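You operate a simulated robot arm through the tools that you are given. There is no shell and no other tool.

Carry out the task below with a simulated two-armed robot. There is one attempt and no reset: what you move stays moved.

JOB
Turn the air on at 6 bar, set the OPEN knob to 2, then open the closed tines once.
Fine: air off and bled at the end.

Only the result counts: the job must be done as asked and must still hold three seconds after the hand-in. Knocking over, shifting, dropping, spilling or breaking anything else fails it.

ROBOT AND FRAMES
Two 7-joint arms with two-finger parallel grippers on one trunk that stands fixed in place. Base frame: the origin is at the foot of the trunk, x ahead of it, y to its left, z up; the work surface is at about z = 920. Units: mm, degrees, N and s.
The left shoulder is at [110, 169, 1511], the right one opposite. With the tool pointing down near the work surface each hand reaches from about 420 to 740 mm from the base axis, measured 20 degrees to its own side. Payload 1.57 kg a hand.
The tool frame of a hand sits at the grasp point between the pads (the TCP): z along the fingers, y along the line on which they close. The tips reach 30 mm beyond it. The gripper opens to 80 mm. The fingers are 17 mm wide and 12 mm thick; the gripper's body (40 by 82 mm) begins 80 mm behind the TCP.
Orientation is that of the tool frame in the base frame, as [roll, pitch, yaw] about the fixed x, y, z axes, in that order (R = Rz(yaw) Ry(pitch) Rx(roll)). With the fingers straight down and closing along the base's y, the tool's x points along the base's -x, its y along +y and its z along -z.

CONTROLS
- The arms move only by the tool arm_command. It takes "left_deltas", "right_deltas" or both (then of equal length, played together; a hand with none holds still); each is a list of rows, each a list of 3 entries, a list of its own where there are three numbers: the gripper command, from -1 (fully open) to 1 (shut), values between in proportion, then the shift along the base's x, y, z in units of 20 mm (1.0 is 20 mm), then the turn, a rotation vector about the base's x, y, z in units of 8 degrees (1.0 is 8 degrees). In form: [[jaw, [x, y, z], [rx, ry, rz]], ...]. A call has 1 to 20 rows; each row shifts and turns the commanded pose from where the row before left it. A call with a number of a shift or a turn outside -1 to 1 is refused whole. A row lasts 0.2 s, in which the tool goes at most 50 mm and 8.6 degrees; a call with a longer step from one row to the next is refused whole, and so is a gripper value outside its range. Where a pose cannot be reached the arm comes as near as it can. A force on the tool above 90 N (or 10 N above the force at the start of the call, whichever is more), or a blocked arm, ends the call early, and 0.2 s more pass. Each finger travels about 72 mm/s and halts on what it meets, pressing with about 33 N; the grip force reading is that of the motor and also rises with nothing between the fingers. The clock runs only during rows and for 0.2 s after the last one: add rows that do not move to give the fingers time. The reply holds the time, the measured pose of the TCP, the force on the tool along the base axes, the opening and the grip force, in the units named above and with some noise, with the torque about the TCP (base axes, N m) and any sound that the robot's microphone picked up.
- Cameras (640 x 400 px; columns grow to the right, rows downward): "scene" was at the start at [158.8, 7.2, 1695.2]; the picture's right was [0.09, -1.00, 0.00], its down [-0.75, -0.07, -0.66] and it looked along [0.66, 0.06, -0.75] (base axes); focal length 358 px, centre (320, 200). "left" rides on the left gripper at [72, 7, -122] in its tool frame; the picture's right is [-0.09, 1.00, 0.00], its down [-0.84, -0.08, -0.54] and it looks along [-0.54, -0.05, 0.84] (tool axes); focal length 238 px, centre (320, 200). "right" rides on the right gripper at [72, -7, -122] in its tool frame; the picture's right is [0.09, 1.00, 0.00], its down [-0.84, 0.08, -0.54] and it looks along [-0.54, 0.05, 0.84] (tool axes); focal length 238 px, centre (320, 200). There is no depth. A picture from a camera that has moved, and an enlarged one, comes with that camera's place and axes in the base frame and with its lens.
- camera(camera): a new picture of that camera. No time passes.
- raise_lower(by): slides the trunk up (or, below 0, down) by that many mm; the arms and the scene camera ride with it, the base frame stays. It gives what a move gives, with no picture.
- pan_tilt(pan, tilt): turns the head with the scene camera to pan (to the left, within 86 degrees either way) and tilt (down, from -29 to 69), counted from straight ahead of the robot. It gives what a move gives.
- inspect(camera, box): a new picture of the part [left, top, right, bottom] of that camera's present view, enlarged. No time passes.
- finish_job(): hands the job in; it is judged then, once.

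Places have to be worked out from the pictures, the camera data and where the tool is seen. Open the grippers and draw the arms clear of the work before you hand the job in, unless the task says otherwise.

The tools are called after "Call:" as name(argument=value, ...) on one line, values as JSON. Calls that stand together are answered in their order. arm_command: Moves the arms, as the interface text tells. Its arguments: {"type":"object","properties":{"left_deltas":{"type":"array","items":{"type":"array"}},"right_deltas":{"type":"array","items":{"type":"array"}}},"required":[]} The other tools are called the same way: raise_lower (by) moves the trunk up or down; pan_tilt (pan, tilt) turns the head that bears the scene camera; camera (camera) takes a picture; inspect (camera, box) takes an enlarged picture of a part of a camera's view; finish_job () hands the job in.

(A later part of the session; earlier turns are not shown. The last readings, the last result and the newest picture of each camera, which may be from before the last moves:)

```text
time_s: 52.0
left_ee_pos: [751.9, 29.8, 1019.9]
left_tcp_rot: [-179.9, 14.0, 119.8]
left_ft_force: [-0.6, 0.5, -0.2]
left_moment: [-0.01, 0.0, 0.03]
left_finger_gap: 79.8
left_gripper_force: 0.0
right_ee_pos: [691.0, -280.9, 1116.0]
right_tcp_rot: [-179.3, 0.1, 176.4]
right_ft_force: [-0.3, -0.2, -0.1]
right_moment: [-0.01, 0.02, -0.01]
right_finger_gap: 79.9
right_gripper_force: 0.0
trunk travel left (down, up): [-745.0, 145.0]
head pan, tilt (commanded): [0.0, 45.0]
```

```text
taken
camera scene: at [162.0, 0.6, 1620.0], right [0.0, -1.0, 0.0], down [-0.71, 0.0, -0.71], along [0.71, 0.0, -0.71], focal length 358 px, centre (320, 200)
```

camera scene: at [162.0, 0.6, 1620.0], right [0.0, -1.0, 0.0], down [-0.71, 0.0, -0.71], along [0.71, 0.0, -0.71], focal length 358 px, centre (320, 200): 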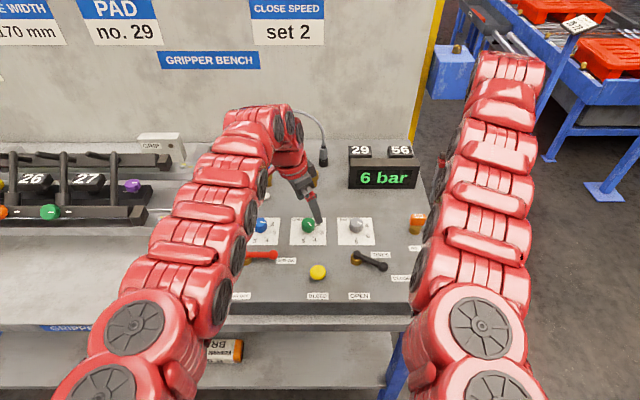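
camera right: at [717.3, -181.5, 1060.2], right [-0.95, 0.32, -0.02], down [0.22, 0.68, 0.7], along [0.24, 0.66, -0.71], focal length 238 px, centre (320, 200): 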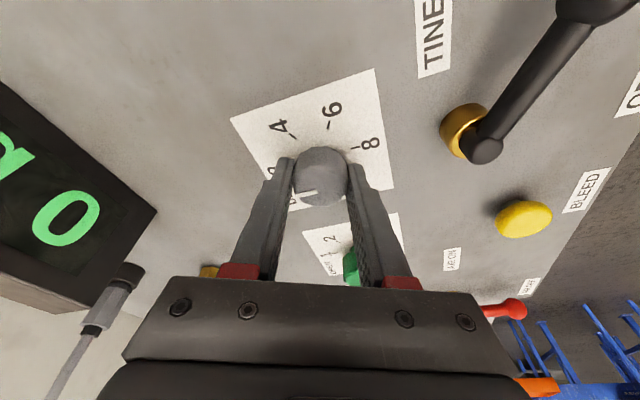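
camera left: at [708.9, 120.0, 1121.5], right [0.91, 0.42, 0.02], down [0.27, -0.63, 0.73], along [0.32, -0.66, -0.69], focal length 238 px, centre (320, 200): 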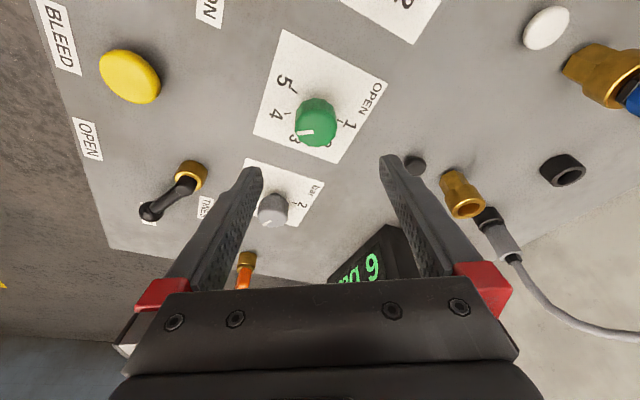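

Positioned right over the OPEN knob at (752, 30). I'll descend to z≈957 and close on it.

Call:
arm_command(left_deltas=[[-1, [0, 0, -0.7], [0, 0, 0]], [-1, [0, 0, -0.8], [0, 0, 0]], [-1, [0, 0, -0.8], [0, 0, 0]], [-1, [0, 0, -0.85], [0, 0, 0]], [-1, [0, 0, 0], [0, 0, 0]], [0, [0, 0, 0], [0, 0, 0]], [1, [0, 0, 0], [0, 0, 0]], [1, [0, 0, 0], [0, 0, 0]], [1, [0, 0, 0], [0, 0, 0]]])

Call:
camera(camera="left")

```text
time_s: 54.0
left_ee_pos: [748.4, 33.4, 967.1]
left_tcp_rot: [179.8, 14.0, 119.9]
left_ft_force: [9.6, 4.3, 3.5]
left_moment: [-0.05, 0.0, 0.03]
left_finger_gap: 33.6
left_gripper_force: 41.3
left hand out of reach, approached as far as the arm can: row 3
right_ee_pos: [690.5, -281.3, 1115.9]
right_tcp_rot: [-179.3, 0.0, 176.4]
right_ft_force: [-0.5, -0.4, -0.1]
right_moment: [-0.01, 0.0, 0.01]
right_finger_gap: 80.0
right_gripper_force: 0.1
trunk travel left (down, up): [-745.0, 145.0]
head pan, tilt (commanded): [0.0, 45.0]
```

```text
taken
camera left: at [704.5, 123.5, 1067.7], right [0.91, 0.42, 0.02], down [0.27, -0.63, 0.73], along [0.32, -0.66, -0.68], focal length 238 px, centre (320, 200)
```

left: 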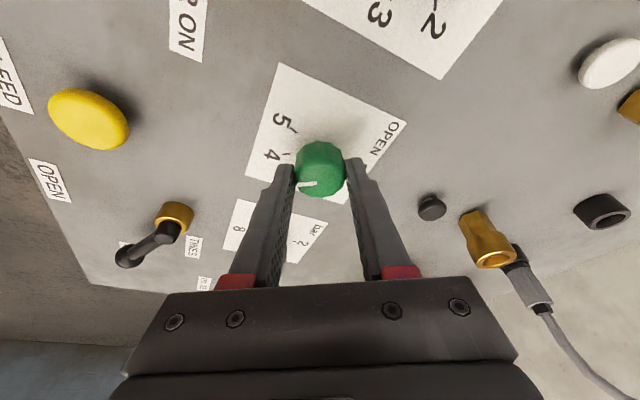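

The arm ran out of reach at z=967, about 5 mm off the knob axis, so twisting now would push sideways. I'll release, lift, and lower the trunk another 80 mm for better reach.

Call:
arm_command(left_deltas=[[-1, [0, 0, 0], [0, 0, 0]], [-1, [0, 0, 0], [0, 0, 0]], [-1, [0, 0, 0], [0, 0, 0]], [-1, [0, 0, 0.8], [0, 0, 0]], [-1, [0, 0, 1], [0, 0, 0]], [-1, [0, 0, 1], [0, 0, 0]], [-1, [0, 0, 1], [0, 0, 0]], [-1, [0, 0, 1], [0, 0, 0]], [-1, [0, 0, 0.5], [0, 0, 0]], [-1, [0, 0, 0], [0, 0, 0]]], right_deltas=[[-1, [0, 0, 0], [0, 0, 0]], [-1, [0, 0, 0], [0, 0, 0]], [-1, [0, 0, 0], [0, 0, 0]], [-1, [0, -0.5, 0.5], [0, 0, 0]], [-1, [0, -0.5, 0.5], [0, 0, 0]], [-1, [0, -0.5, 0.5], [0, 0, 0]], [-1, [0, -0.5, 0.5], [0, 0, 0]], [-1, [0, 0, 0], [0, 0, 0]], [-1, [0, 0, 0], [0, 0, 0]], [-1, [0, 0, 0], [0, 0, 0]]])

```text
time_s: 56.2
left_ee_pos: [747.0, 32.4, 1072.0]
left_tcp_rot: [179.9, 14.1, 119.9]
left_ft_force: [-1.1, 0.0, -0.1]
left_moment: [-0.01, -0.05, -0.01]
left_finger_gap: 79.9
left_gripper_force: 0.0
right_ee_pos: [690.1, -322.3, 1156.2]
right_tcp_rot: [-179.2, 0.1, 176.5]
right_ft_force: [-1.4, -0.6, 0.7]
right_moment: [-0.02, 0.02, -0.05]
right_finger_gap: 79.9
right_gripper_force: 0.0
trunk travel left (down, up): [-745.0, 145.0]
head pan, tilt (commanded): [0.0, 45.0]
```

Left hand is clear at z=1072. I'll lower the trunk by 80 mm.

Call:
raise_lower(by=-80)

Call:
inspect(camera="scene", box=[220, 120, 440, 300])

```text
time_s: 57.4
left_ee_pos: [746.4, 33.1, 992.7]
left_tcp_rot: [-179.9, 14.0, 119.8]
left_ft_force: [0.8, 0.3, -0.3]
left_moment: [0.02, -0.01, 0.01]
left_finger_gap: 80.0
left_gripper_force: 0.1
right_ee_pos: [689.9, -321.8, 1076.8]
right_tcp_rot: [-179.3, 0.1, 176.5]
right_ft_force: [0.2, 0.1, -0.2]
right_moment: [-0.01, -0.03, 0.01]
right_finger_gap: 80.3
right_gripper_force: 0.1
trunk travel left (down, up): [-665.0, 225.0]
head pan, tilt (commanded): [0.0, 45.0]
```

```text
2.22 times, centred on (330, 210) of scene
camera zoom: at [161.7, 0.0, 1540.0], right [0.0, -1.0, 0.0], down [-0.71, 0.0, -0.71], along [0.71, 0.0, -0.71], focal length 795 px, centre (298, 178)
```

zoom: 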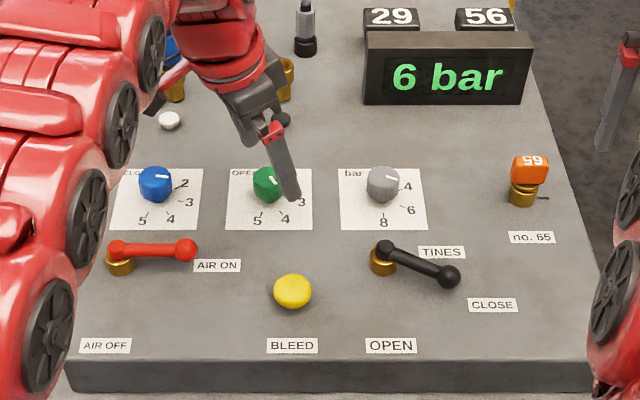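

Now I'll align onto the knob axis (+5, −3.6 mm) and descend to z≈957.

Call:
arm_command(left_deltas=[[-1, [0.25, -0.18, -0.2], [0, 0, 0]], [-1, [0, 0, -0.8], [0, 0, 0]], [-1, [0, 0, -0.78], [0, 0, 0]], [-1, [0, 0, 0], [0, 0, 0]]])

Call:
camera(camera="left")

```text
time_s: 58.4
left_ee_pos: [751.9, 30.3, 957.6]
left_tcp_rot: [180.0, 13.9, 119.8]
left_ft_force: [0.3, -0.6, 0.7]
left_moment: [0.01, 0.0, 0.0]
left_finger_gap: 80.0
left_gripper_force: 0.1
right_ee_pos: [689.1, -322.5, 1077.5]
right_tcp_rot: [-179.3, 0.0, 176.4]
right_ft_force: [-0.4, -0.1, -0.1]
right_moment: [-0.04, 0.0, -0.02]
right_finger_gap: 79.9
right_gripper_force: 0.1
trunk travel left (down, up): [-665.0, 225.0]
head pan, tilt (commanded): [0.0, 45.0]
```

```text
taken
camera left: at [708.8, 119.3, 1057.3], right [0.91, 0.42, 0.02], down [0.27, -0.63, 0.73], along [0.32, -0.66, -0.69], focal length 238 px, centre (320, 200)
```

left: 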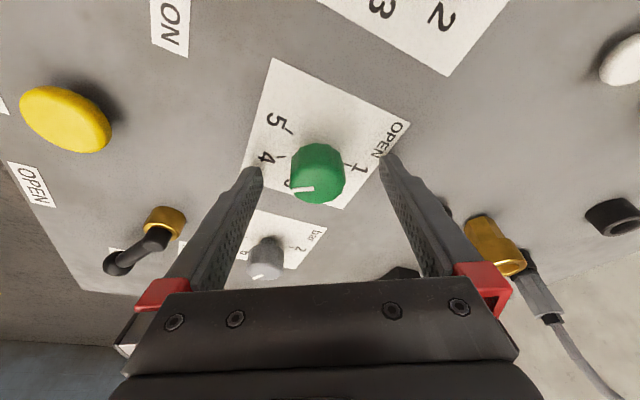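

Reached (752, 30, 957.6) around the knob. I'll close and turn 48° counter-clockwise, then check.

Call:
arm_command(left_deltas=[[0, [0, 0, 0], [0, 0, 0]], [1, [0, 0, 0], [0, 0, 0]], [1, [0, 0, 0], [0, 0, 0]], [1, [0, 0, 0], [0, 0, 0]], [1, [0, 0, 0], [0, 0, 1]], [1, [0, 0, 0], [0, 0, 1]], [1, [0, 0, 0], [0, 0, 1]], [1, [0, 0, 0], [0, 0, 1]], [1, [0, 0, 0], [0, 0, 1]], [1, [0, 0, 0], [0, 0, 1]], [1, [0, 0, 0], [0, 0, 0]]])

Call:
camera(camera="left")

Call:
inspect(camera="scene", box=[220, 120, 440, 300])

```text
time_s: 60.8
left_ee_pos: [752.5, 30.0, 955.8]
left_tcp_rot: [-180.0, 14.0, 167.9]
left_ft_force: [-8.4, -0.3, -8.3]
left_moment: [0.44, -0.37, 0.03]
left_finger_gap: 33.7
left_gripper_force: 41.5
right_ee_pos: [690.7, -322.0, 1075.3]
right_tcp_rot: [-179.3, 0.1, 176.4]
right_ft_force: [1.2, 1.1, -0.1]
right_moment: [-0.02, 0.0, 0.0]
right_finger_gap: 79.8
right_gripper_force: 0.0
trunk travel left (down, up): [-665.0, 225.0]
head pan, tilt (commanded): [0.0, 45.0]
```

```text
taken
camera left: at [656.5, 57.2, 1057.3], right [0.3, 0.96, 0.02], down [0.65, -0.22, 0.73], along [0.7, -0.2, -0.69], focal length 238 px, centre (320, 200)
```

left: 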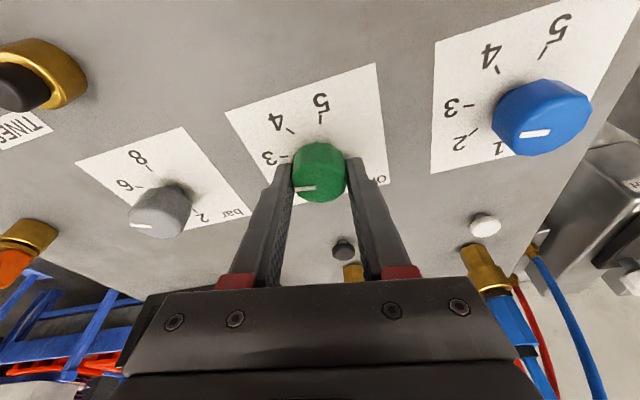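

```text
2.22 times, centred on (330, 210) of scene
camera zoom: at [161.9, 0.0, 1539.9], right [0.0, -1.0, 0.0], down [-0.71, 0.0, -0.71], along [0.71, 0.0, -0.71], focal length 795 px, centre (298, 178)
```

zoom: 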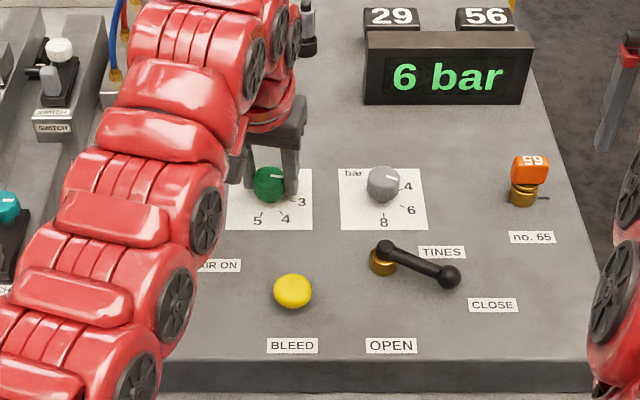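

The knob follows (now about 3). I'll turn the remaining 52° to 2.

Call:
arm_command(left_deltas=[[1, [0, 0, 0], [0, 0, 1]], [1, [0, 0, 0], [0, 0, 1]], [1, [0, 0, 0], [0, 0, 1]], [1, [0, 0, 0], [0, 0, 1]], [1, [0, 0, 0], [0, 0, 1]], [1, [0, 0, 0], [0, 0, 1]], [1, [0, 0, 0], [0, 0, 0.45]], [1, [0, 0, 0], [0, 0, 0]]])

Call:
inspect(camera="left", box=[220, 60, 440, 220])

```text
time_s: 62.6
left_ee_pos: [751.0, 31.9, 956.0]
left_tcp_rot: [-179.9, 13.9, -140.5]
left_ft_force: [0.9, 9.3, -2.8]
left_moment: [0.87, -0.2, 0.0]
left_finger_gap: 33.5
left_gripper_force: 41.3
right_ee_pos: [690.5, -320.6, 1076.5]
right_tcp_rot: [-179.3, 0.1, 176.5]
right_ft_force: [0.3, 0.0, 0.2]
right_moment: [0.01, -0.03, 0.03]
right_finger_gap: 79.9
right_gripper_force: 0.2
trunk travel left (down, up): [-665.0, 225.0]
head pan, tilt (commanded): [0.0, 45.0]
```

```text
2.50 times, centred on (330, 140) of left
camera zoom: at [670.9, -26.6, 1057.5], right [-0.57, 0.82, 0.02], down [0.57, 0.38, 0.73], along [0.59, 0.42, -0.69], focal length 596 px, centre (295, 350)
```

zoom: 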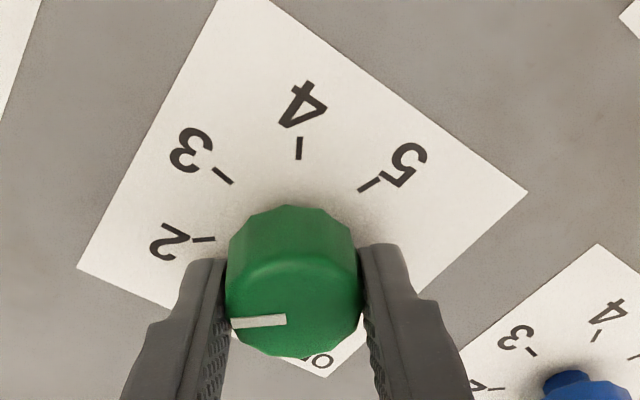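

The mark is parallel to the 2 tick after 99.7° of turn. I'll release, lift, unwind and check the reading.

Call:
arm_command(left_deltas=[[-1, [0, 0, 0], [0, 0, 0]], [-1, [0, 0, 0], [0, 0, 0]], [-1, [0, 0, 0], [0, 0, 0]], [-1, [0, 0, 0.6], [0, 0, 0]], [-1, [0, 0, 1], [0, 0, 0]], [-1, [0, 0, 1], [0, 0, 0]], [-1, [-0.5, 0, 1], [0, 0, 0]], [-1, [-0.5, 0, 0.5], [0, 0, -1]], [-1, [-0.5, 0, 0], [0, 0, -1]], [-1, [-0.5, 0, 0], [0, 0, -1]], [-1, [-0.5, 0, 0], [0, 0, -1]], [-1, [-0.5, 0, 0], [0, 0, -1]], [-1, [0, 0, 0], [0, 0.875, 0]], [-1, [0, 0, 0], [0, 0.875, 0]]])

Call:
camera(camera="left")

Call:
inspect(camera="left", box=[220, 90, 440, 250])

```text
time_s: 65.6
left_ee_pos: [692.7, 28.4, 1037.9]
left_tcp_rot: [-179.9, -0.2, 179.3]
left_ft_force: [0.0, 0.2, 0.4]
left_moment: [0.04, 0.02, 0.04]
left_finger_gap: 79.9
left_gripper_force: 0.0
right_ee_pos: [689.8, -322.9, 1076.7]
right_tcp_rot: [-179.3, 0.0, 176.4]
right_ft_force: [1.3, 0.7, -0.2]
right_moment: [0.01, -0.01, 0.02]
right_finger_gap: 79.8
right_gripper_force: 0.1
trunk travel left (down, up): [-665.0, 225.0]
head pan, tilt (commanded): [0.0, 45.0]
```

```text
taken
camera left: at [620.6, 36.7, 1160.6], right [0.1, 0.99, 0.0], down [0.84, -0.09, 0.54], along [0.54, -0.06, -0.84], focal length 238 px, centre (320, 200)
```

left: 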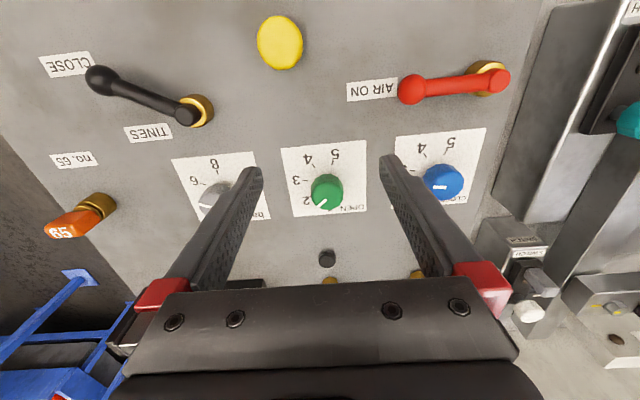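

```text
2.50 times, centred on (330, 170) of left
camera zoom: at [620.6, 36.7, 1160.6], right [0.1, 0.99, 0.0], down [0.84, -0.09, 0.54], along [0.54, -0.06, -0.84], focal length 596 px, centre (295, 275)
```

zoom: 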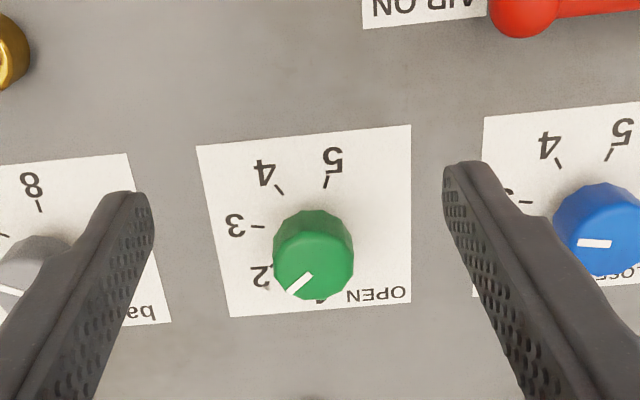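

The OPEN knob reads about 2. I'll zoom in more to verify the angle against the tick.

Call:
inspect(camera="left", box=[285, 130, 365, 220])

Call:
inspect(camera="scene", box=[280, 180, 400, 240])

Call:
camera(camera="scene")

```text
4.44 times, centred on (325, 175) of left
camera zoom: at [620.6, 36.7, 1160.6], right [0.1, 0.99, 0.0], down [0.84, -0.09, 0.54], along [0.54, -0.06, -0.84], focal length 1059 px, centre (298, 311)
```

zoom: 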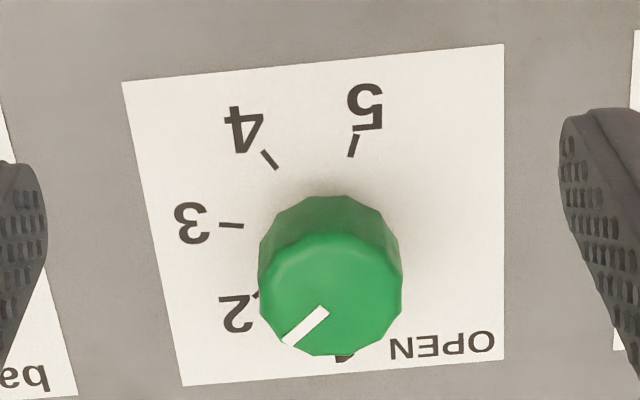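

```text
5.33 times, centred on (340, 210) of scene
camera zoom: at [162.6, -0.2, 1539.9], right [0.0, -1.0, 0.0], down [-0.71, 0.0, -0.71], along [0.71, 0.0, -0.71], focal length 1909 px, centre (213, 147)
```

zoom: 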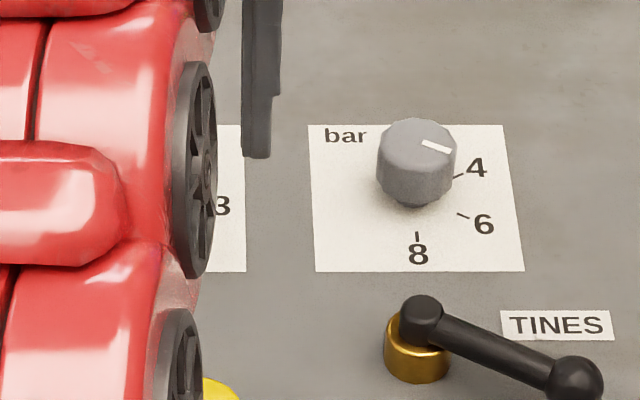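

```text
taken
camera scene: at [162.6, -0.2, 1539.9], right [0.0, -1.0, 0.0], down [-0.71, 0.0, -0.71], along [0.71, 0.0, -0.71], focal length 358 px, centre (320, 200)
```

scene: 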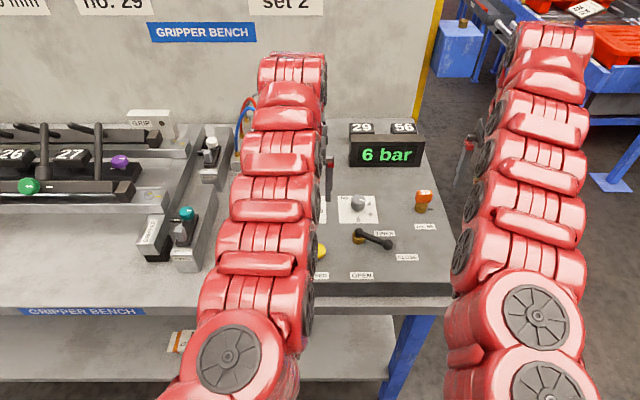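

Both knobs are set (bar 6, OPEN 2 at about 49°) and the display holds 6 bar. I'll raise the trunk back to the nominal height for the TINES lever.

Call:
raise_lower(by=160)

Call:
arm_command(left_deltas=[[-1, [0, 1, 0], [0, 0, 0]], [-1, [0, 1, 0], [0, 0, 0]], [-1, [0, 1, 0], [0, 0, 0]], [-1, [0, 1, 0], [0, 0, 0]], [-1, [0, 0, 0], [0, 0, 0]], [-1, [0, 0, 0], [0, 0, 0]], [-1, [0, 0, 0], [0, 0, 0]], [-1, [0, 0, 0], [0, 0, 0]], [-1, [0, 0, 0], [0, 0, 0]], [-1, [0, 0, 0], [0, 0, 0]]], right_deltas=[[-1, [0, 0.7, -0.8], [0, 0, 0]], [-1, [0, 0.7, -0.8], [0, 0, 0]], [0, [0, 0.7, -0.8], [0, 0, 0]], [1, [0, 0.7, -0.8], [0, 0, 0]], [1, [0, 0.7, -0.8], [0, 0, 0]], [1, [0, 0.7, -0.8], [0, 0, 0]], [1, [0, 0.7, -0.8], [0, 0, 0]], [1, [-0.5, 0.7, -0.8], [0, 0, 0]], [1, [-0.5, 0.7, -0.8], [0, 0, 0]], [1, [-0.5, 0.7, -0.5], [0, 0, 0]]])

Call:
camera(camera="right")

Call:
camera(camera="scene")

```text
time_s: 67.4
left_ee_pos: [691.5, 28.1, 1197.5]
left_tcp_rot: [-179.8, -0.1, 179.4]
left_ft_force: [-0.6, -0.2, 0.3]
left_moment: [0.01, 0.01, -0.04]
left_finger_gap: 80.3
left_gripper_force: 0.1
right_ee_pos: [690.5, -321.8, 1236.3]
right_tcp_rot: [-179.3, 0.1, 176.4]
right_ft_force: [0.0, 0.7, -0.3]
right_moment: [0.02, 0.02, -0.01]
right_finger_gap: 80.1
right_gripper_force: 0.0
trunk travel left (down, up): [-825.0, 65.0]
head pan, tilt (commanded): [0.0, 45.0]
```

```text
time_s: 69.6
left_ee_pos: [690.8, 108.1, 1199.6]
left_tcp_rot: [-179.7, 0.0, 179.4]
left_ft_force: [-0.7, 0.3, 0.7]
left_moment: [-0.02, -0.03, 0.0]
left_finger_gap: 80.1
left_gripper_force: 0.0
right_ee_pos: [660.3, -182.0, 1082.5]
right_tcp_rot: [-179.3, 0.0, 176.3]
right_ft_force: [0.6, 0.6, 1.2]
right_moment: [-0.04, 0.02, -0.01]
right_finger_gap: 0.0
right_gripper_force: 21.6
trunk travel left (down, up): [-825.0, 65.0]
head pan, tilt (commanded): [0.0, 45.0]
```

```text
taken
camera right: at [588.1, -182.8, 1204.5], right [-0.03, 1.0, -0.01], down [0.84, 0.03, 0.54], along [0.54, 0.01, -0.84], focal length 238 px, centre (320, 200)
```

right: 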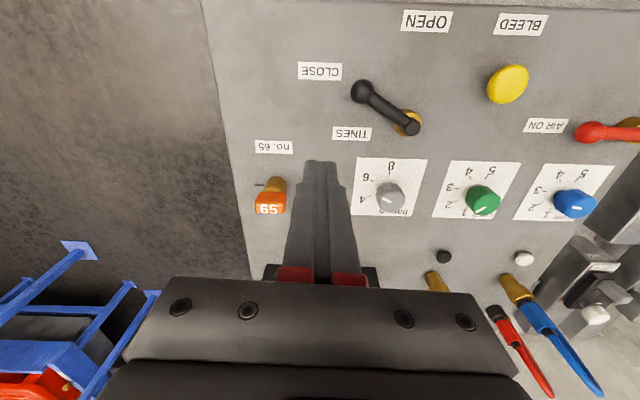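

```text
taken
camera scene: at [161.8, 0.3, 1700.0], right [0.0, -1.0, 0.0], down [-0.71, 0.0, -0.71], along [0.71, 0.0, -0.71], focal length 358 px, centre (320, 200)
```

scene: 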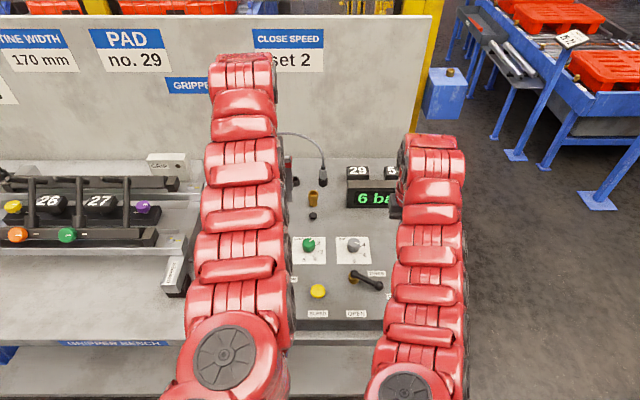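

The TINES ball checks out at (625, -143, 946). I'll lower the closed right fingertips to (657, -163, 966), on the far-right side of the ball.

Call:
arm_command(right_deltas=[[1, [-0.03, 0.16, -0.8], [0, 0, 0]], [1, [-0.03, 0.16, -0.97], [0, 0, 0]], [1, [-0.03, 0.16, -0.97], [0, 0, 0]], [1, [-0.03, 0.16, -0.97], [0, 0, 0]], [1, [-0.03, 0.16, -0.97], [0, 0, 0]], [1, [-0.02, 0.15, -0.97], [0, 0, 0]], [1, [0, 0, -0.17], [0, 0, 0]], [1, [0, 0, 0], [0, 0, 0]]])

Call:
camera(camera="right")

Call:
pan_tilt(pan=12, tilt=45)

Call:
camera(camera="scene")

```text
time_s: 71.4
left_ee_pos: [691.8, 109.2, 1199.3]
left_tcp_rot: [-180.0, 0.1, 179.4]
left_ft_force: [0.0, -0.3, 0.1]
left_moment: [0.03, 0.0, -0.01]
left_finger_gap: 79.9
left_gripper_force: 0.0
right_ee_pos: [657.0, -163.9, 967.4]
right_tcp_rot: [-179.2, 0.1, 176.4]
right_ft_force: [0.2, -0.6, 0.6]
right_moment: [-0.01, -0.03, 0.01]
right_finger_gap: 0.0
right_gripper_force: 21.0
trunk travel left (down, up): [-825.0, 65.0]
head pan, tilt (commanded): [0.0, 45.0]
```

```text
taken
camera right: at [585.1, -164.5, 1088.4], right [-0.03, 1.0, -0.01], down [0.84, 0.03, 0.54], along [0.54, 0.01, -0.84], focal length 238 px, centre (320, 200)
```

right: 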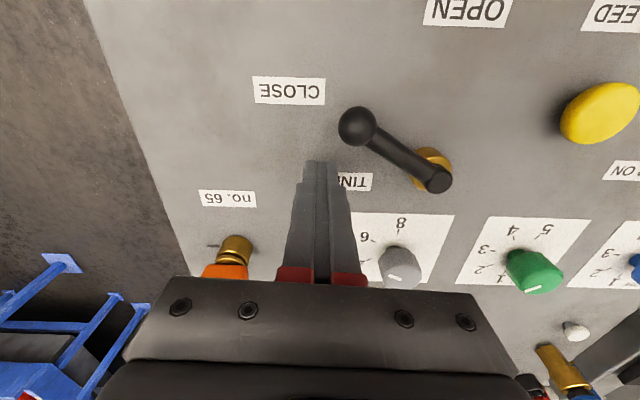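

```text
time_s: 72.2
left_ee_pos: [692.5, 109.8, 1199.4]
left_tcp_rot: [-179.8, 0.0, 179.3]
left_ft_force: [-0.3, 0.4, 0.3]
left_moment: [-0.01, 0.01, -0.01]
left_finger_gap: 79.7
left_gripper_force: 0.0
right_ee_pos: [657.7, -163.5, 966.0]
right_tcp_rot: [-179.3, 0.1, 176.3]
right_ft_force: [-1.1, 0.2, 0.1]
right_moment: [0.01, 0.03, -0.01]
right_finger_gap: 0.0
right_gripper_force: 21.3
trunk travel left (down, up): [-825.0, 65.0]
head pan, tilt (commanded): [12.0, 45.0]
```

```text
taken
camera scene: at [160.3, 16.8, 1700.0], right [0.21, -0.98, 0.0], down [-0.69, -0.15, -0.71], along [0.69, 0.15, -0.71], focal length 358 px, centre (320, 200)
```

scene: 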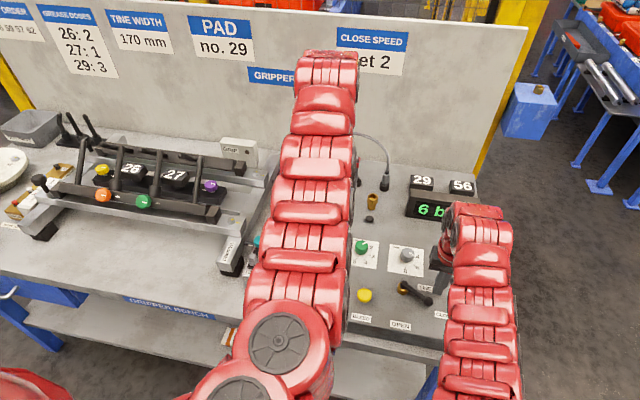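

The fingertips are beside the ball and the gripper is in view with no hand near it. I'll push the TINES lever through its arc to OPEN.

Call:
arm_command(right_deltas=[[1, [-0.495, 0.345, 0], [0, 0, 0]], [1, [-0.43, 0.12, 0], [0, 0, 0]], [1, [-0.43, 0.12, 0], [0, 0, 0]], [1, [-0.4, 0.25, 0], [0, 0, 0]], [1, [-0.4, 0.25, 0], [0, 0, 0]], [1, [-0.335, 0.365, 0], [0, 0, 0]], [1, [-0.335, 0.365, 0], [0, 0, 0]], [1, [-0.22, 0.46, 0], [0, 0, 0]], [1, [-0.22, 0.46, 0], [0, 0, 0]], [1, [0, 0.1, 0], [0, 0, 0]]])

Call:
camera(camera="right")

Call:
camera(camera="scene")

```text
time_s: 74.4
left_ee_pos: [691.1, 108.3, 1198.8]
left_tcp_rot: [-179.9, 0.0, 179.4]
left_ft_force: [0.9, -1.1, -0.8]
left_moment: [0.03, 0.01, -0.01]
left_finger_gap: 80.1
left_gripper_force: 0.1
right_ee_pos: [591.1, -106.9, 965.0]
right_tcp_rot: [-179.4, -0.1, 176.3]
right_ft_force: [-1.3, -2.8, -1.3]
right_moment: [-0.03, 0.06, -0.02]
right_finger_gap: 0.1
right_gripper_force: 21.1
trunk travel left (down, up): [-825.0, 65.0]
head pan, tilt (commanded): [12.0, 45.0]
```

```text
taken
camera right: at [519.0, -108.2, 1087.5], right [-0.03, 1.0, -0.01], down [0.84, 0.03, 0.54], along [0.54, 0.01, -0.84], focal length 238 px, centre (320, 200)
```

right: 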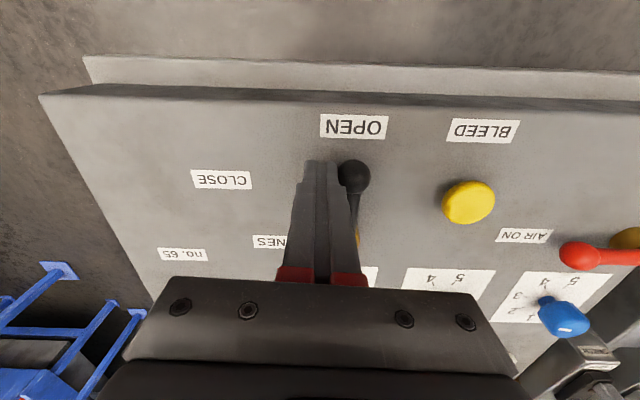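

```text
taken
camera scene: at [160.1, 16.0, 1699.9], right [0.21, -0.98, 0.0], down [-0.69, -0.15, -0.71], along [0.69, 0.15, -0.71], focal length 358 px, centre (320, 200)
```

scene: 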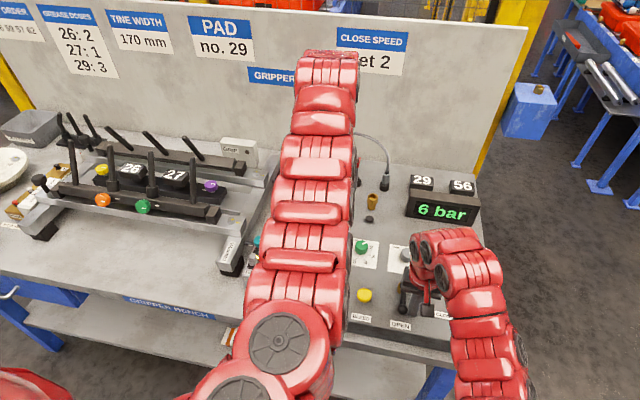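

The tines are swinging open. I'll hold still a moment while they finish, then look again.

Call:
arm_command(right_deltas=[[1, [0, 0, 0], [0, 0, 0]], [1, [0, 0, 0], [0, 0, 0]], [1, [0, 0, 0], [0, 0, 0]], [1, [0, 0, 0], [0, 0, 0]], [1, [0, 0, 0], [0, 0, 0]], [1, [0, 0, 0], [0, 0, 0]], [1, [0, 0, 0], [0, 0, 0]], [1, [0, 0, 0], [0, 0, 0]]])

Call:
inspect(camera="scene", box=[20, 90, 280, 280])

Call:
inspect(camera="scene", box=[330, 160, 490, 340])

```text
time_s: 76.2
left_ee_pos: [690.3, 108.0, 1198.5]
left_tcp_rot: [-179.9, 0.0, 179.4]
left_ft_force: [0.3, 0.6, 0.5]
left_moment: [-0.01, -0.01, -0.01]
left_finger_gap: 80.1
left_gripper_force: 0.0
right_ee_pos: [591.1, -107.8, 966.4]
right_tcp_rot: [-179.3, 0.1, 176.4]
right_ft_force: [-2.1, -3.8, -0.7]
right_moment: [-0.15, 0.05, -0.01]
right_finger_gap: 0.0
right_gripper_force: 21.1
trunk travel left (down, up): [-825.0, 65.0]
head pan, tilt (commanded): [12.0, 45.0]
```

```text
2.11 times, centred on (150, 185) of scene
camera zoom: at [160.0, 15.8, 1700.0], right [0.21, -0.98, 0.0], down [-0.69, -0.15, -0.71], along [0.69, 0.15, -0.71], focal length 754 px, centre (678, 232)
```

zoom: 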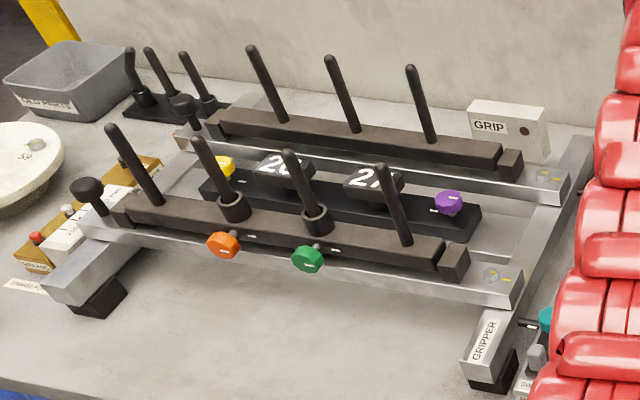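

```text
2.22 times, centred on (410, 250) of scene
camera zoom: at [160.0, 15.8, 1700.0], right [0.21, -0.98, 0.0], down [-0.69, -0.15, -0.71], along [0.69, 0.15, -0.71], focal length 795 px, centre (120, 89)
```

zoom: 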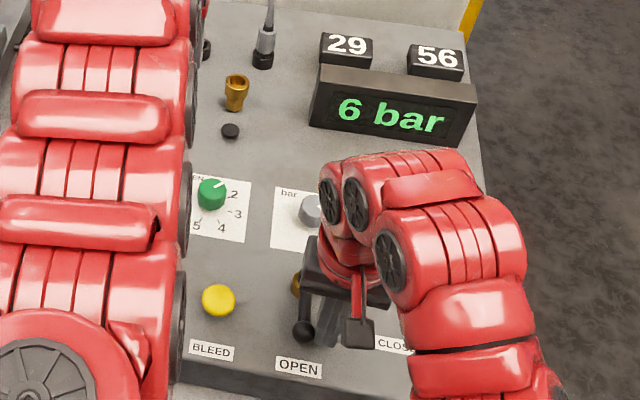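

The tines stand upright and open. I'll draw the right hand away from the lever and check that the lever and tines stay.

Call:
arm_command(right_deltas=[[1, [0, -0.5, 0], [0, 0, 0]], [1, [0.5, -1, 0], [0, 0, 0]], [1, [0.5, -1, 0.5], [0, 0, 0]], [1, [0.5, -1, 1], [0, 0, 0]], [1, [0.5, -0.5, 1], [0, 0, 0]], [1, [0.5, -0.5, 1], [0, 0, 0]], [1, [0.5, 0, 1], [0, 0, 0]], [1, [0, 0, 0], [0, 0, 0]]])

Call:
inspect(camera="scene", box=[20, 90, 280, 280])

Call:
inspect(camera="scene", box=[330, 160, 490, 340])

Call:
camera(camera="right")

```text
time_s: 78.0
left_ee_pos: [691.0, 109.4, 1199.1]
left_tcp_rot: [-179.9, 0.0, 179.4]
left_ft_force: [-0.5, 0.4, -0.3]
left_moment: [0.0, 0.01, 0.02]
left_finger_gap: 80.0
left_gripper_force: 0.0
right_ee_pos: [652.2, -196.4, 1056.1]
right_tcp_rot: [-179.3, 0.1, 176.3]
right_ft_force: [-0.1, -0.3, 0.0]
right_moment: [0.03, 0.0, 0.0]
right_finger_gap: 0.0
right_gripper_force: 20.9
trunk travel left (down, up): [-825.0, 65.0]
head pan, tilt (commanded): [12.0, 45.0]
```

```text
2.11 times, centred on (150, 185) of scene
camera zoom: at [160.2, 16.5, 1700.0], right [0.21, -0.98, 0.0], down [-0.69, -0.15, -0.71], along [0.69, 0.15, -0.71], focal length 754 px, centre (678, 232)
```

zoom: 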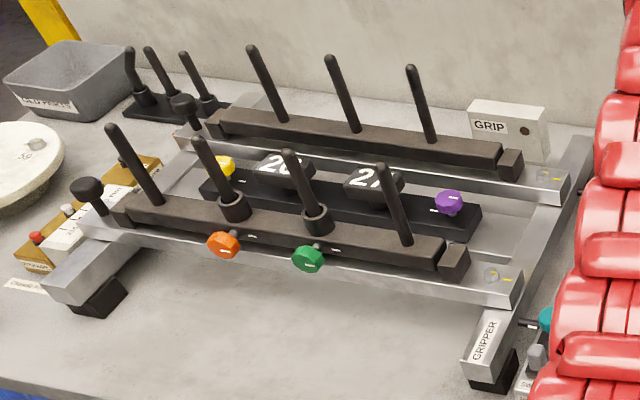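

```text
2.22 times, centred on (410, 250) of scene
camera zoom: at [160.2, 16.5, 1700.0], right [0.21, -0.98, 0.0], down [-0.69, -0.15, -0.71], along [0.69, 0.15, -0.71], focal length 795 px, centre (120, 89)
```

zoom: 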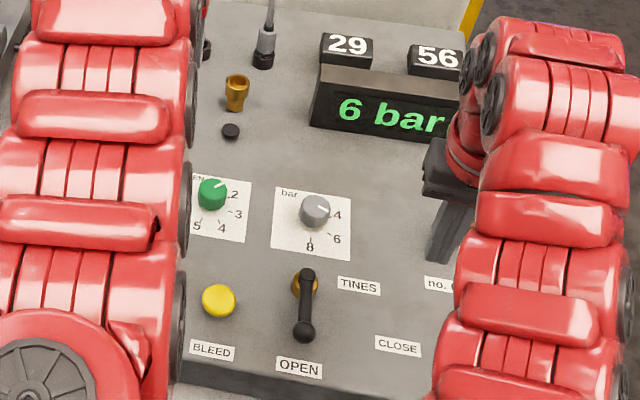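

```text
taken
camera right: at [580.4, -198.0, 1177.5], right [-0.03, 1.0, -0.01], down [0.84, 0.03, 0.54], along [0.54, 0.01, -0.84], focal length 238 px, centre (320, 200)
```

right: 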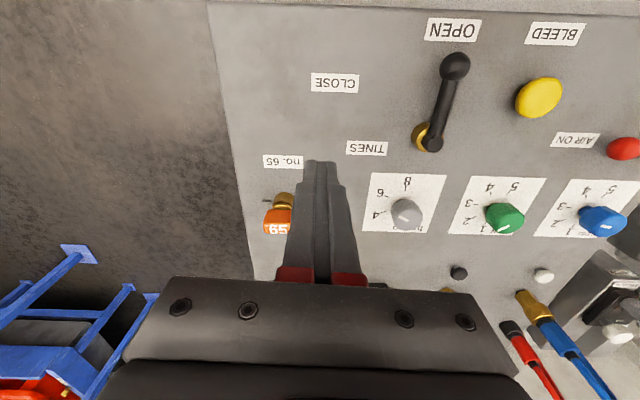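

The tines are open and the lever stays at OPEN. Now to shut the air off: I'll lower the trunk 40 mm for reach and bring the closed left fingertips down behind (far side of) the AIR lever's ball.

Call:
raise_lower(by=-40)

Call:
arm_command(left_deltas=[[-1, [0, 0, -0.8], [0, 0, 0]], [0, [0, 0, -0.9], [0, 0, 0]], [1, [0, 0, -0.9], [0, 0, 0]], [1, [0, 0, -0.9], [0, 0, 0]], [1, [0, 0, -0.9], [0, 0, 0]], [1, [0, 0, -0.9], [0, 0, 0]], [1, [0, 0, -0.5], [0, 0, 0]], [1, [0, 0, 0], [0, 0, 0]]])

Call:
camera(camera="left")

```text
time_s: 78.8
left_ee_pos: [689.3, 108.5, 1158.3]
left_tcp_rot: [-179.8, -0.1, 179.4]
left_ft_force: [-0.7, -0.4, 0.3]
left_moment: [0.01, -0.02, -0.02]
left_finger_gap: 79.9
left_gripper_force: 0.1
right_ee_pos: [651.8, -196.7, 1015.5]
right_tcp_rot: [-179.3, 0.1, 176.3]
right_ft_force: [0.6, 0.2, 0.4]
right_moment: [-0.02, -0.01, 0.06]
right_finger_gap: 0.1
right_gripper_force: 21.8
trunk travel left (down, up): [-785.0, 105.0]
head pan, tilt (commanded): [12.0, 45.0]
```

```text
time_s: 80.6
left_ee_pos: [691.6, 107.7, 1044.0]
left_tcp_rot: [-179.8, 0.0, 179.5]
left_ft_force: [0.2, 0.4, 0.0]
left_moment: [0.01, 0.01, -0.03]
left_finger_gap: 0.0
left_gripper_force: 21.5
right_ee_pos: [652.9, -197.5, 1015.8]
right_tcp_rot: [-179.3, 0.0, 176.4]
right_ft_force: [0.3, 0.3, -0.2]
right_moment: [-0.02, 0.0, -0.01]
right_finger_gap: 0.0
right_gripper_force: 21.4
trunk travel left (down, up): [-785.0, 105.0]
head pan, tilt (commanded): [12.0, 45.0]
```

```text
taken
camera left: at [620.2, 116.3, 1165.3], right [0.1, 0.99, 0.0], down [0.84, -0.08, 0.54], along [0.54, -0.06, -0.84], focal length 238 px, centre (320, 200)
```

left: 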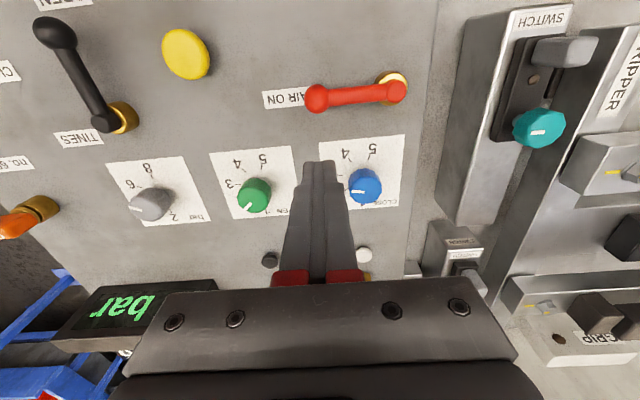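

The ball is at (658, 110) and my fingertips are behind it at x≈692. I'll descend to z≈966.

Call:
arm_command(left_deltas=[[1, [0, -0.05, -0.8], [0, 0, 0]], [1, [0, -0.05, -1], [0, 0, 0]], [1, [0, 0, -1], [0, 0, 0]], [1, [0, 0, -1], [0, 0, 0]], [1, [0, 0, -0.1], [0, 0, 0]], [1, [0, 0, 0], [0, 0, 0]]])

Call:
camera(camera="left")

```text
time_s: 82.0
left_ee_pos: [691.7, 107.9, 964.2]
left_tcp_rot: [-179.9, -0.1, 179.5]
left_ft_force: [-1.1, 0.3, -0.5]
left_moment: [0.03, 0.02, -0.01]
left_finger_gap: 0.2
left_gripper_force: 20.9
right_ee_pos: [652.5, -196.9, 1015.8]
right_tcp_rot: [-179.3, 0.2, 176.4]
right_ft_force: [0.9, 0.4, -0.7]
right_moment: [0.0, 0.03, -0.01]
right_finger_gap: 0.0
right_gripper_force: 21.1
trunk travel left (down, up): [-785.0, 105.0]
head pan, tilt (commanded): [12.0, 45.0]
```

```text
taken
camera left: at [620.3, 115.5, 1086.6], right [0.1, 0.99, 0.0], down [0.84, -0.08, 0.54], along [0.54, -0.06, -0.84], focal length 238 px, centre (320, 200)
```

left: 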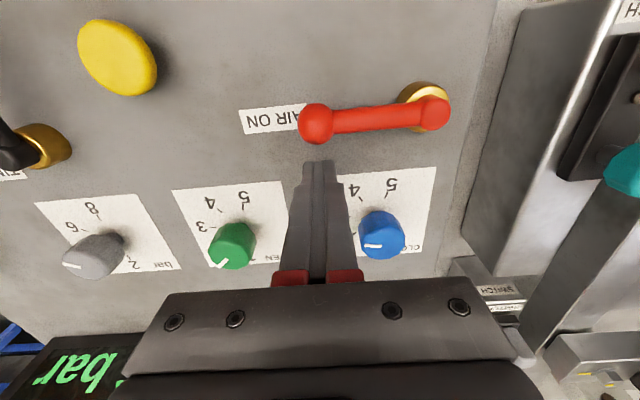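

In place behind the ball. I'll push the lever back along its arc to AIR OFF.

Call:
arm_command(left_deltas=[[1, [-0.535, -0.045, 0], [0, 0, 0]], [1, [-0.39, -0.09, 0], [0, 0, 0]], [1, [-0.39, -0.09, 0], [0, 0, 0]], [1, [-0.42, 0.01, 0], [0, 0, 0]], [1, [-0.42, 0.01, 0], [0, 0, 0]], [1, [-0.43, 0.12, 0], [0, 0, 0]], [1, [-0.43, 0.12, 0], [0, 0, 0]], [1, [-0.4, 0.25, 0], [0, 0, 0]], [1, [-0.4, 0.25, 0], [0, 0, 0]], [1, [-0.335, 0.365, 0], [0, 0, 0]], [1, [-0.335, 0.365, 0], [0, 0, 0]], [1, [-0.22, 0.46, 0], [0, 0, 0]], [1, [-0.22, 0.46, 0], [0, 0, 0]], [1, [0, 0.1, 0], [0, 0, 0]], [1, [0, 0, 0], [0, 0, 0]]])

Call:
camera(camera="left")

Call:
camera(camera="scene")

```text
time_s: 85.2
left_ee_pos: [593.6, 153.5, 964.8]
left_tcp_rot: [-179.8, 0.0, 179.5]
left_ft_force: [-0.6, -0.7, -0.7]
left_moment: [-0.01, -0.01, 0.0]
left_finger_gap: 0.0
left_gripper_force: 21.4
right_ee_pos: [651.6, -196.0, 1015.1]
right_tcp_rot: [-179.3, 0.1, 176.4]
right_ft_force: [0.2, 0.2, -0.3]
right_moment: [0.06, 0.01, 0.0]
right_finger_gap: 0.1
right_gripper_force: 21.3
trunk travel left (down, up): [-785.0, 105.0]
head pan, tilt (commanded): [12.0, 45.0]
```

```text
taken
camera left: at [521.1, 160.7, 1087.0], right [0.1, 0.99, 0.0], down [0.84, -0.08, 0.54], along [0.54, -0.06, -0.84], focal length 238 px, centre (320, 200)
```

left: 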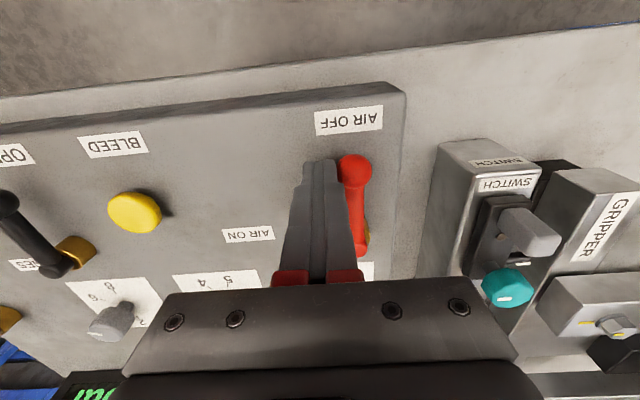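

```text
taken
camera scene: at [160.1, 16.9, 1660.0], right [0.21, -0.98, 0.0], down [-0.69, -0.15, -0.71], along [0.69, 0.15, -0.71], focal length 358 px, centre (320, 200)
```

scene: 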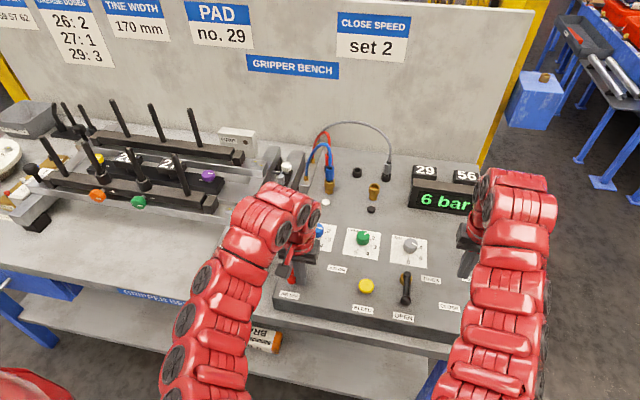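

The lever ball is back at (591, 175), its OFF position. I'll nudge 2 mm to be sure it is seated, then back away and lift.

Call:
arm_command(left_deltas=[[1, [0, 0.12, 0], [0, 0, 0]], [1, [0, 0, 0], [0, 0, 0]]])

Call:
arm_command(left_deltas=[[1, [0, -0.7, 0], [0, 0, 0]], [1, [0, -0.6, 0.5], [0, 0, 0]], [1, [0, 0, 1], [0, 0, 0]], [1, [0.3, 0, 1], [0, 0, 0]], [1, [0.3, 0.5, 1], [0, 0, 0]], [1, [0.5, 1, 0.6], [0, 0, 0]], [1, [0.5, 1, 0], [0, 0, 0]], [1, [0.5, 1, 0], [0, 0, 0]]])

Call:
inspect(camera="scene", box=[240, 140, 500, 340])

Call:
camera(camera="left")

```text
time_s: 85.8
left_ee_pos: [592.8, 152.8, 964.5]
left_tcp_rot: [-179.6, -0.2, 179.3]
left_ft_force: [-2.3, -10.6, -1.8]
left_moment: [-0.21, 0.05, 0.08]
left_finger_gap: 0.0
left_gripper_force: 21.1
right_ee_pos: [651.6, -198.3, 1014.2]
right_tcp_rot: [-179.4, 0.1, 176.4]
right_ft_force: [-0.2, 0.3, 0.4]
right_moment: [-0.02, 0.0, 0.0]
right_finger_gap: 0.2
right_gripper_force: 21.5
trunk travel left (down, up): [-785.0, 105.0]
head pan, tilt (commanded): [12.0, 45.0]
```

```text
time_s: 87.6
left_ee_pos: [655.9, 197.4, 1022.7]
left_tcp_rot: [-179.9, 0.0, 179.4]
left_ft_force: [0.5, -0.1, -0.8]
left_moment: [-0.03, 0.03, 0.02]
left_finger_gap: 0.2
left_gripper_force: 21.0
left hand out of reach, approached as far as the arm can: row 3, 4, 5
right_ee_pos: [651.9, -196.9, 1015.7]
right_tcp_rot: [-179.2, 0.1, 176.3]
right_ft_force: [-0.3, -0.2, 0.0]
right_moment: [0.0, 0.01, 0.01]
right_finger_gap: 0.0
right_gripper_force: 21.1
trunk travel left (down, up): [-785.0, 105.0]
head pan, tilt (commanded): [12.0, 45.0]
```

```text
2.00 times, centred on (370, 240) of scene
camera zoom: at [160.6, 17.3, 1659.9], right [0.21, -0.98, 0.0], down [-0.69, -0.15, -0.71], along [0.69, 0.15, -0.71], focal length 716 px, centre (220, 120)
```

zoom: 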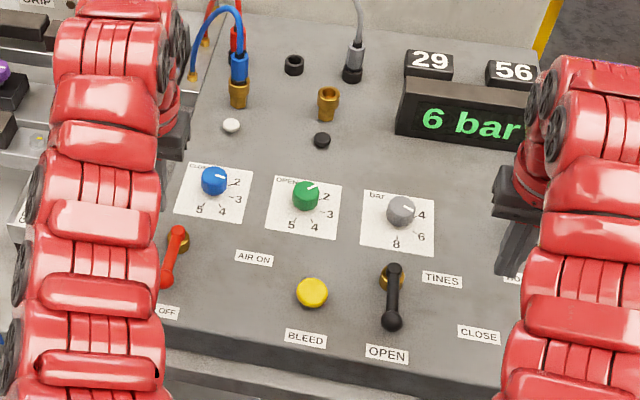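

```text
taken
camera left: at [583.7, 205.8, 1144.1], right [0.1, 0.99, 0.0], down [0.84, -0.08, 0.54], along [0.54, -0.06, -0.84], focal length 238 px, centre (320, 200)
```

left: 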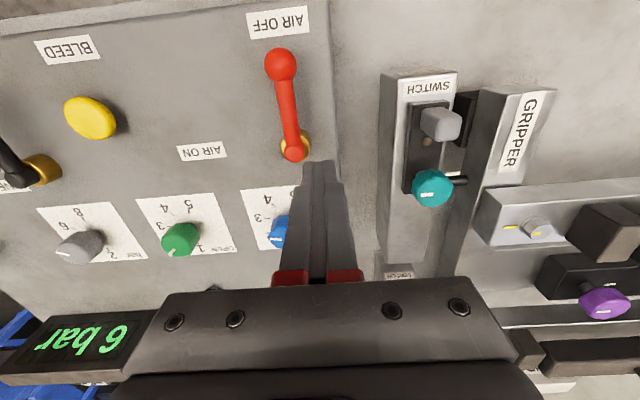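

Air lever is fully off, and 6 bar is still trapped, so I need the BLEED button at about (617, 5.5), top near z≈936. I'll bring the closed right fingertips above it.

Call:
arm_command(right_deltas=[[1, [0, 0.3, 0.6], [0, 0, 0]], [1, [-0.17, 0.9, 0.6], [0, 0, 0]], [1, [-0.17, 1, 0], [0, 0, 0]], [1, [-0.17, 1, 0], [0, 0, 0]], [1, [-0.17, 1, 0], [0, 0, 0]], [1, [-0.17, 1, 0], [0, 0, 0]], [1, [-0.17, 1, 0], [0, 0, 0]], [1, [-0.17, 1, 0], [0, 0, 0]], [1, [-0.17, 1, 0], [0, 0, 0]], [1, [-0.17, 1, -0.6], [0, 0, 0]], [1, [-0.17, 0.93, -1], [0, 0, 0]], [1, [0, 0, -0.6], [0, 0, 0]], [1, [0, 0, 0], [0, 0, 0]]])

Call:
camera(camera="right")

Call:
inspect(camera="scene", box=[300, 200, 460, 340])

```text
time_s: 90.4
left_ee_pos: [655.0, 197.2, 1022.3]
left_tcp_rot: [-179.9, 0.1, 179.4]
left_ft_force: [-0.6, 0.6, -0.5]
left_moment: [0.02, -0.02, -0.02]
left_finger_gap: 0.2
left_gripper_force: 20.9
right_ee_pos: [619.0, 6.7, 995.9]
right_tcp_rot: [-179.4, 0.1, 176.4]
right_ft_force: [0.4, 0.5, 0.2]
right_moment: [-0.04, -0.01, 0.02]
right_finger_gap: 0.1
right_gripper_force: 21.3
trunk travel left (down, up): [-785.0, 105.0]
head pan, tilt (commanded): [12.0, 45.0]
```

```text
taken
camera right: at [546.2, 5.1, 1117.5], right [-0.03, 1.0, -0.01], down [0.84, 0.03, 0.54], along [0.54, 0.01, -0.84], focal length 238 px, centre (320, 200)
```

right: 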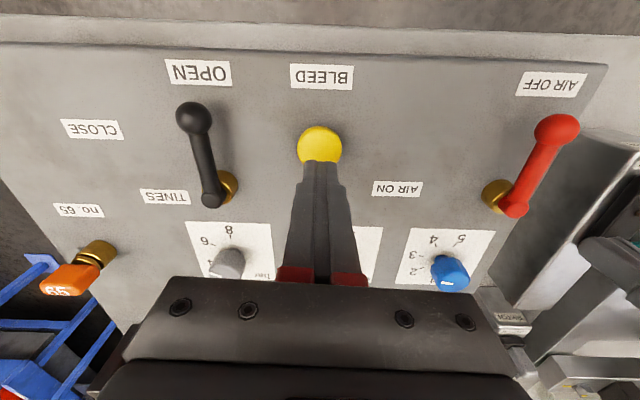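

```text
2.86 times, centred on (380, 270) of scene
camera zoom: at [160.1, 17.1, 1660.0], right [0.21, -0.98, 0.0], down [-0.69, -0.15, -0.71], along [0.69, 0.15, -0.71], focal length 1023 px, centre (149, 0)
```

zoom: 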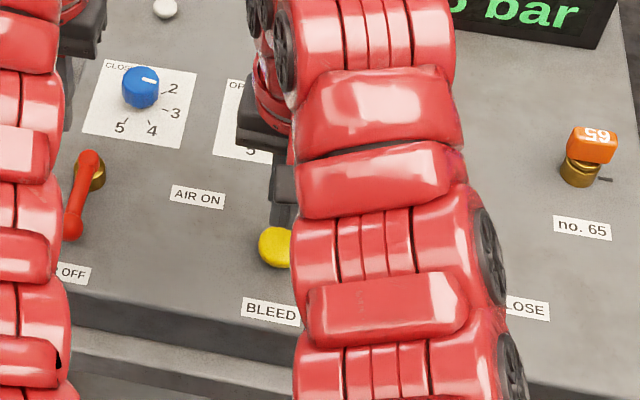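

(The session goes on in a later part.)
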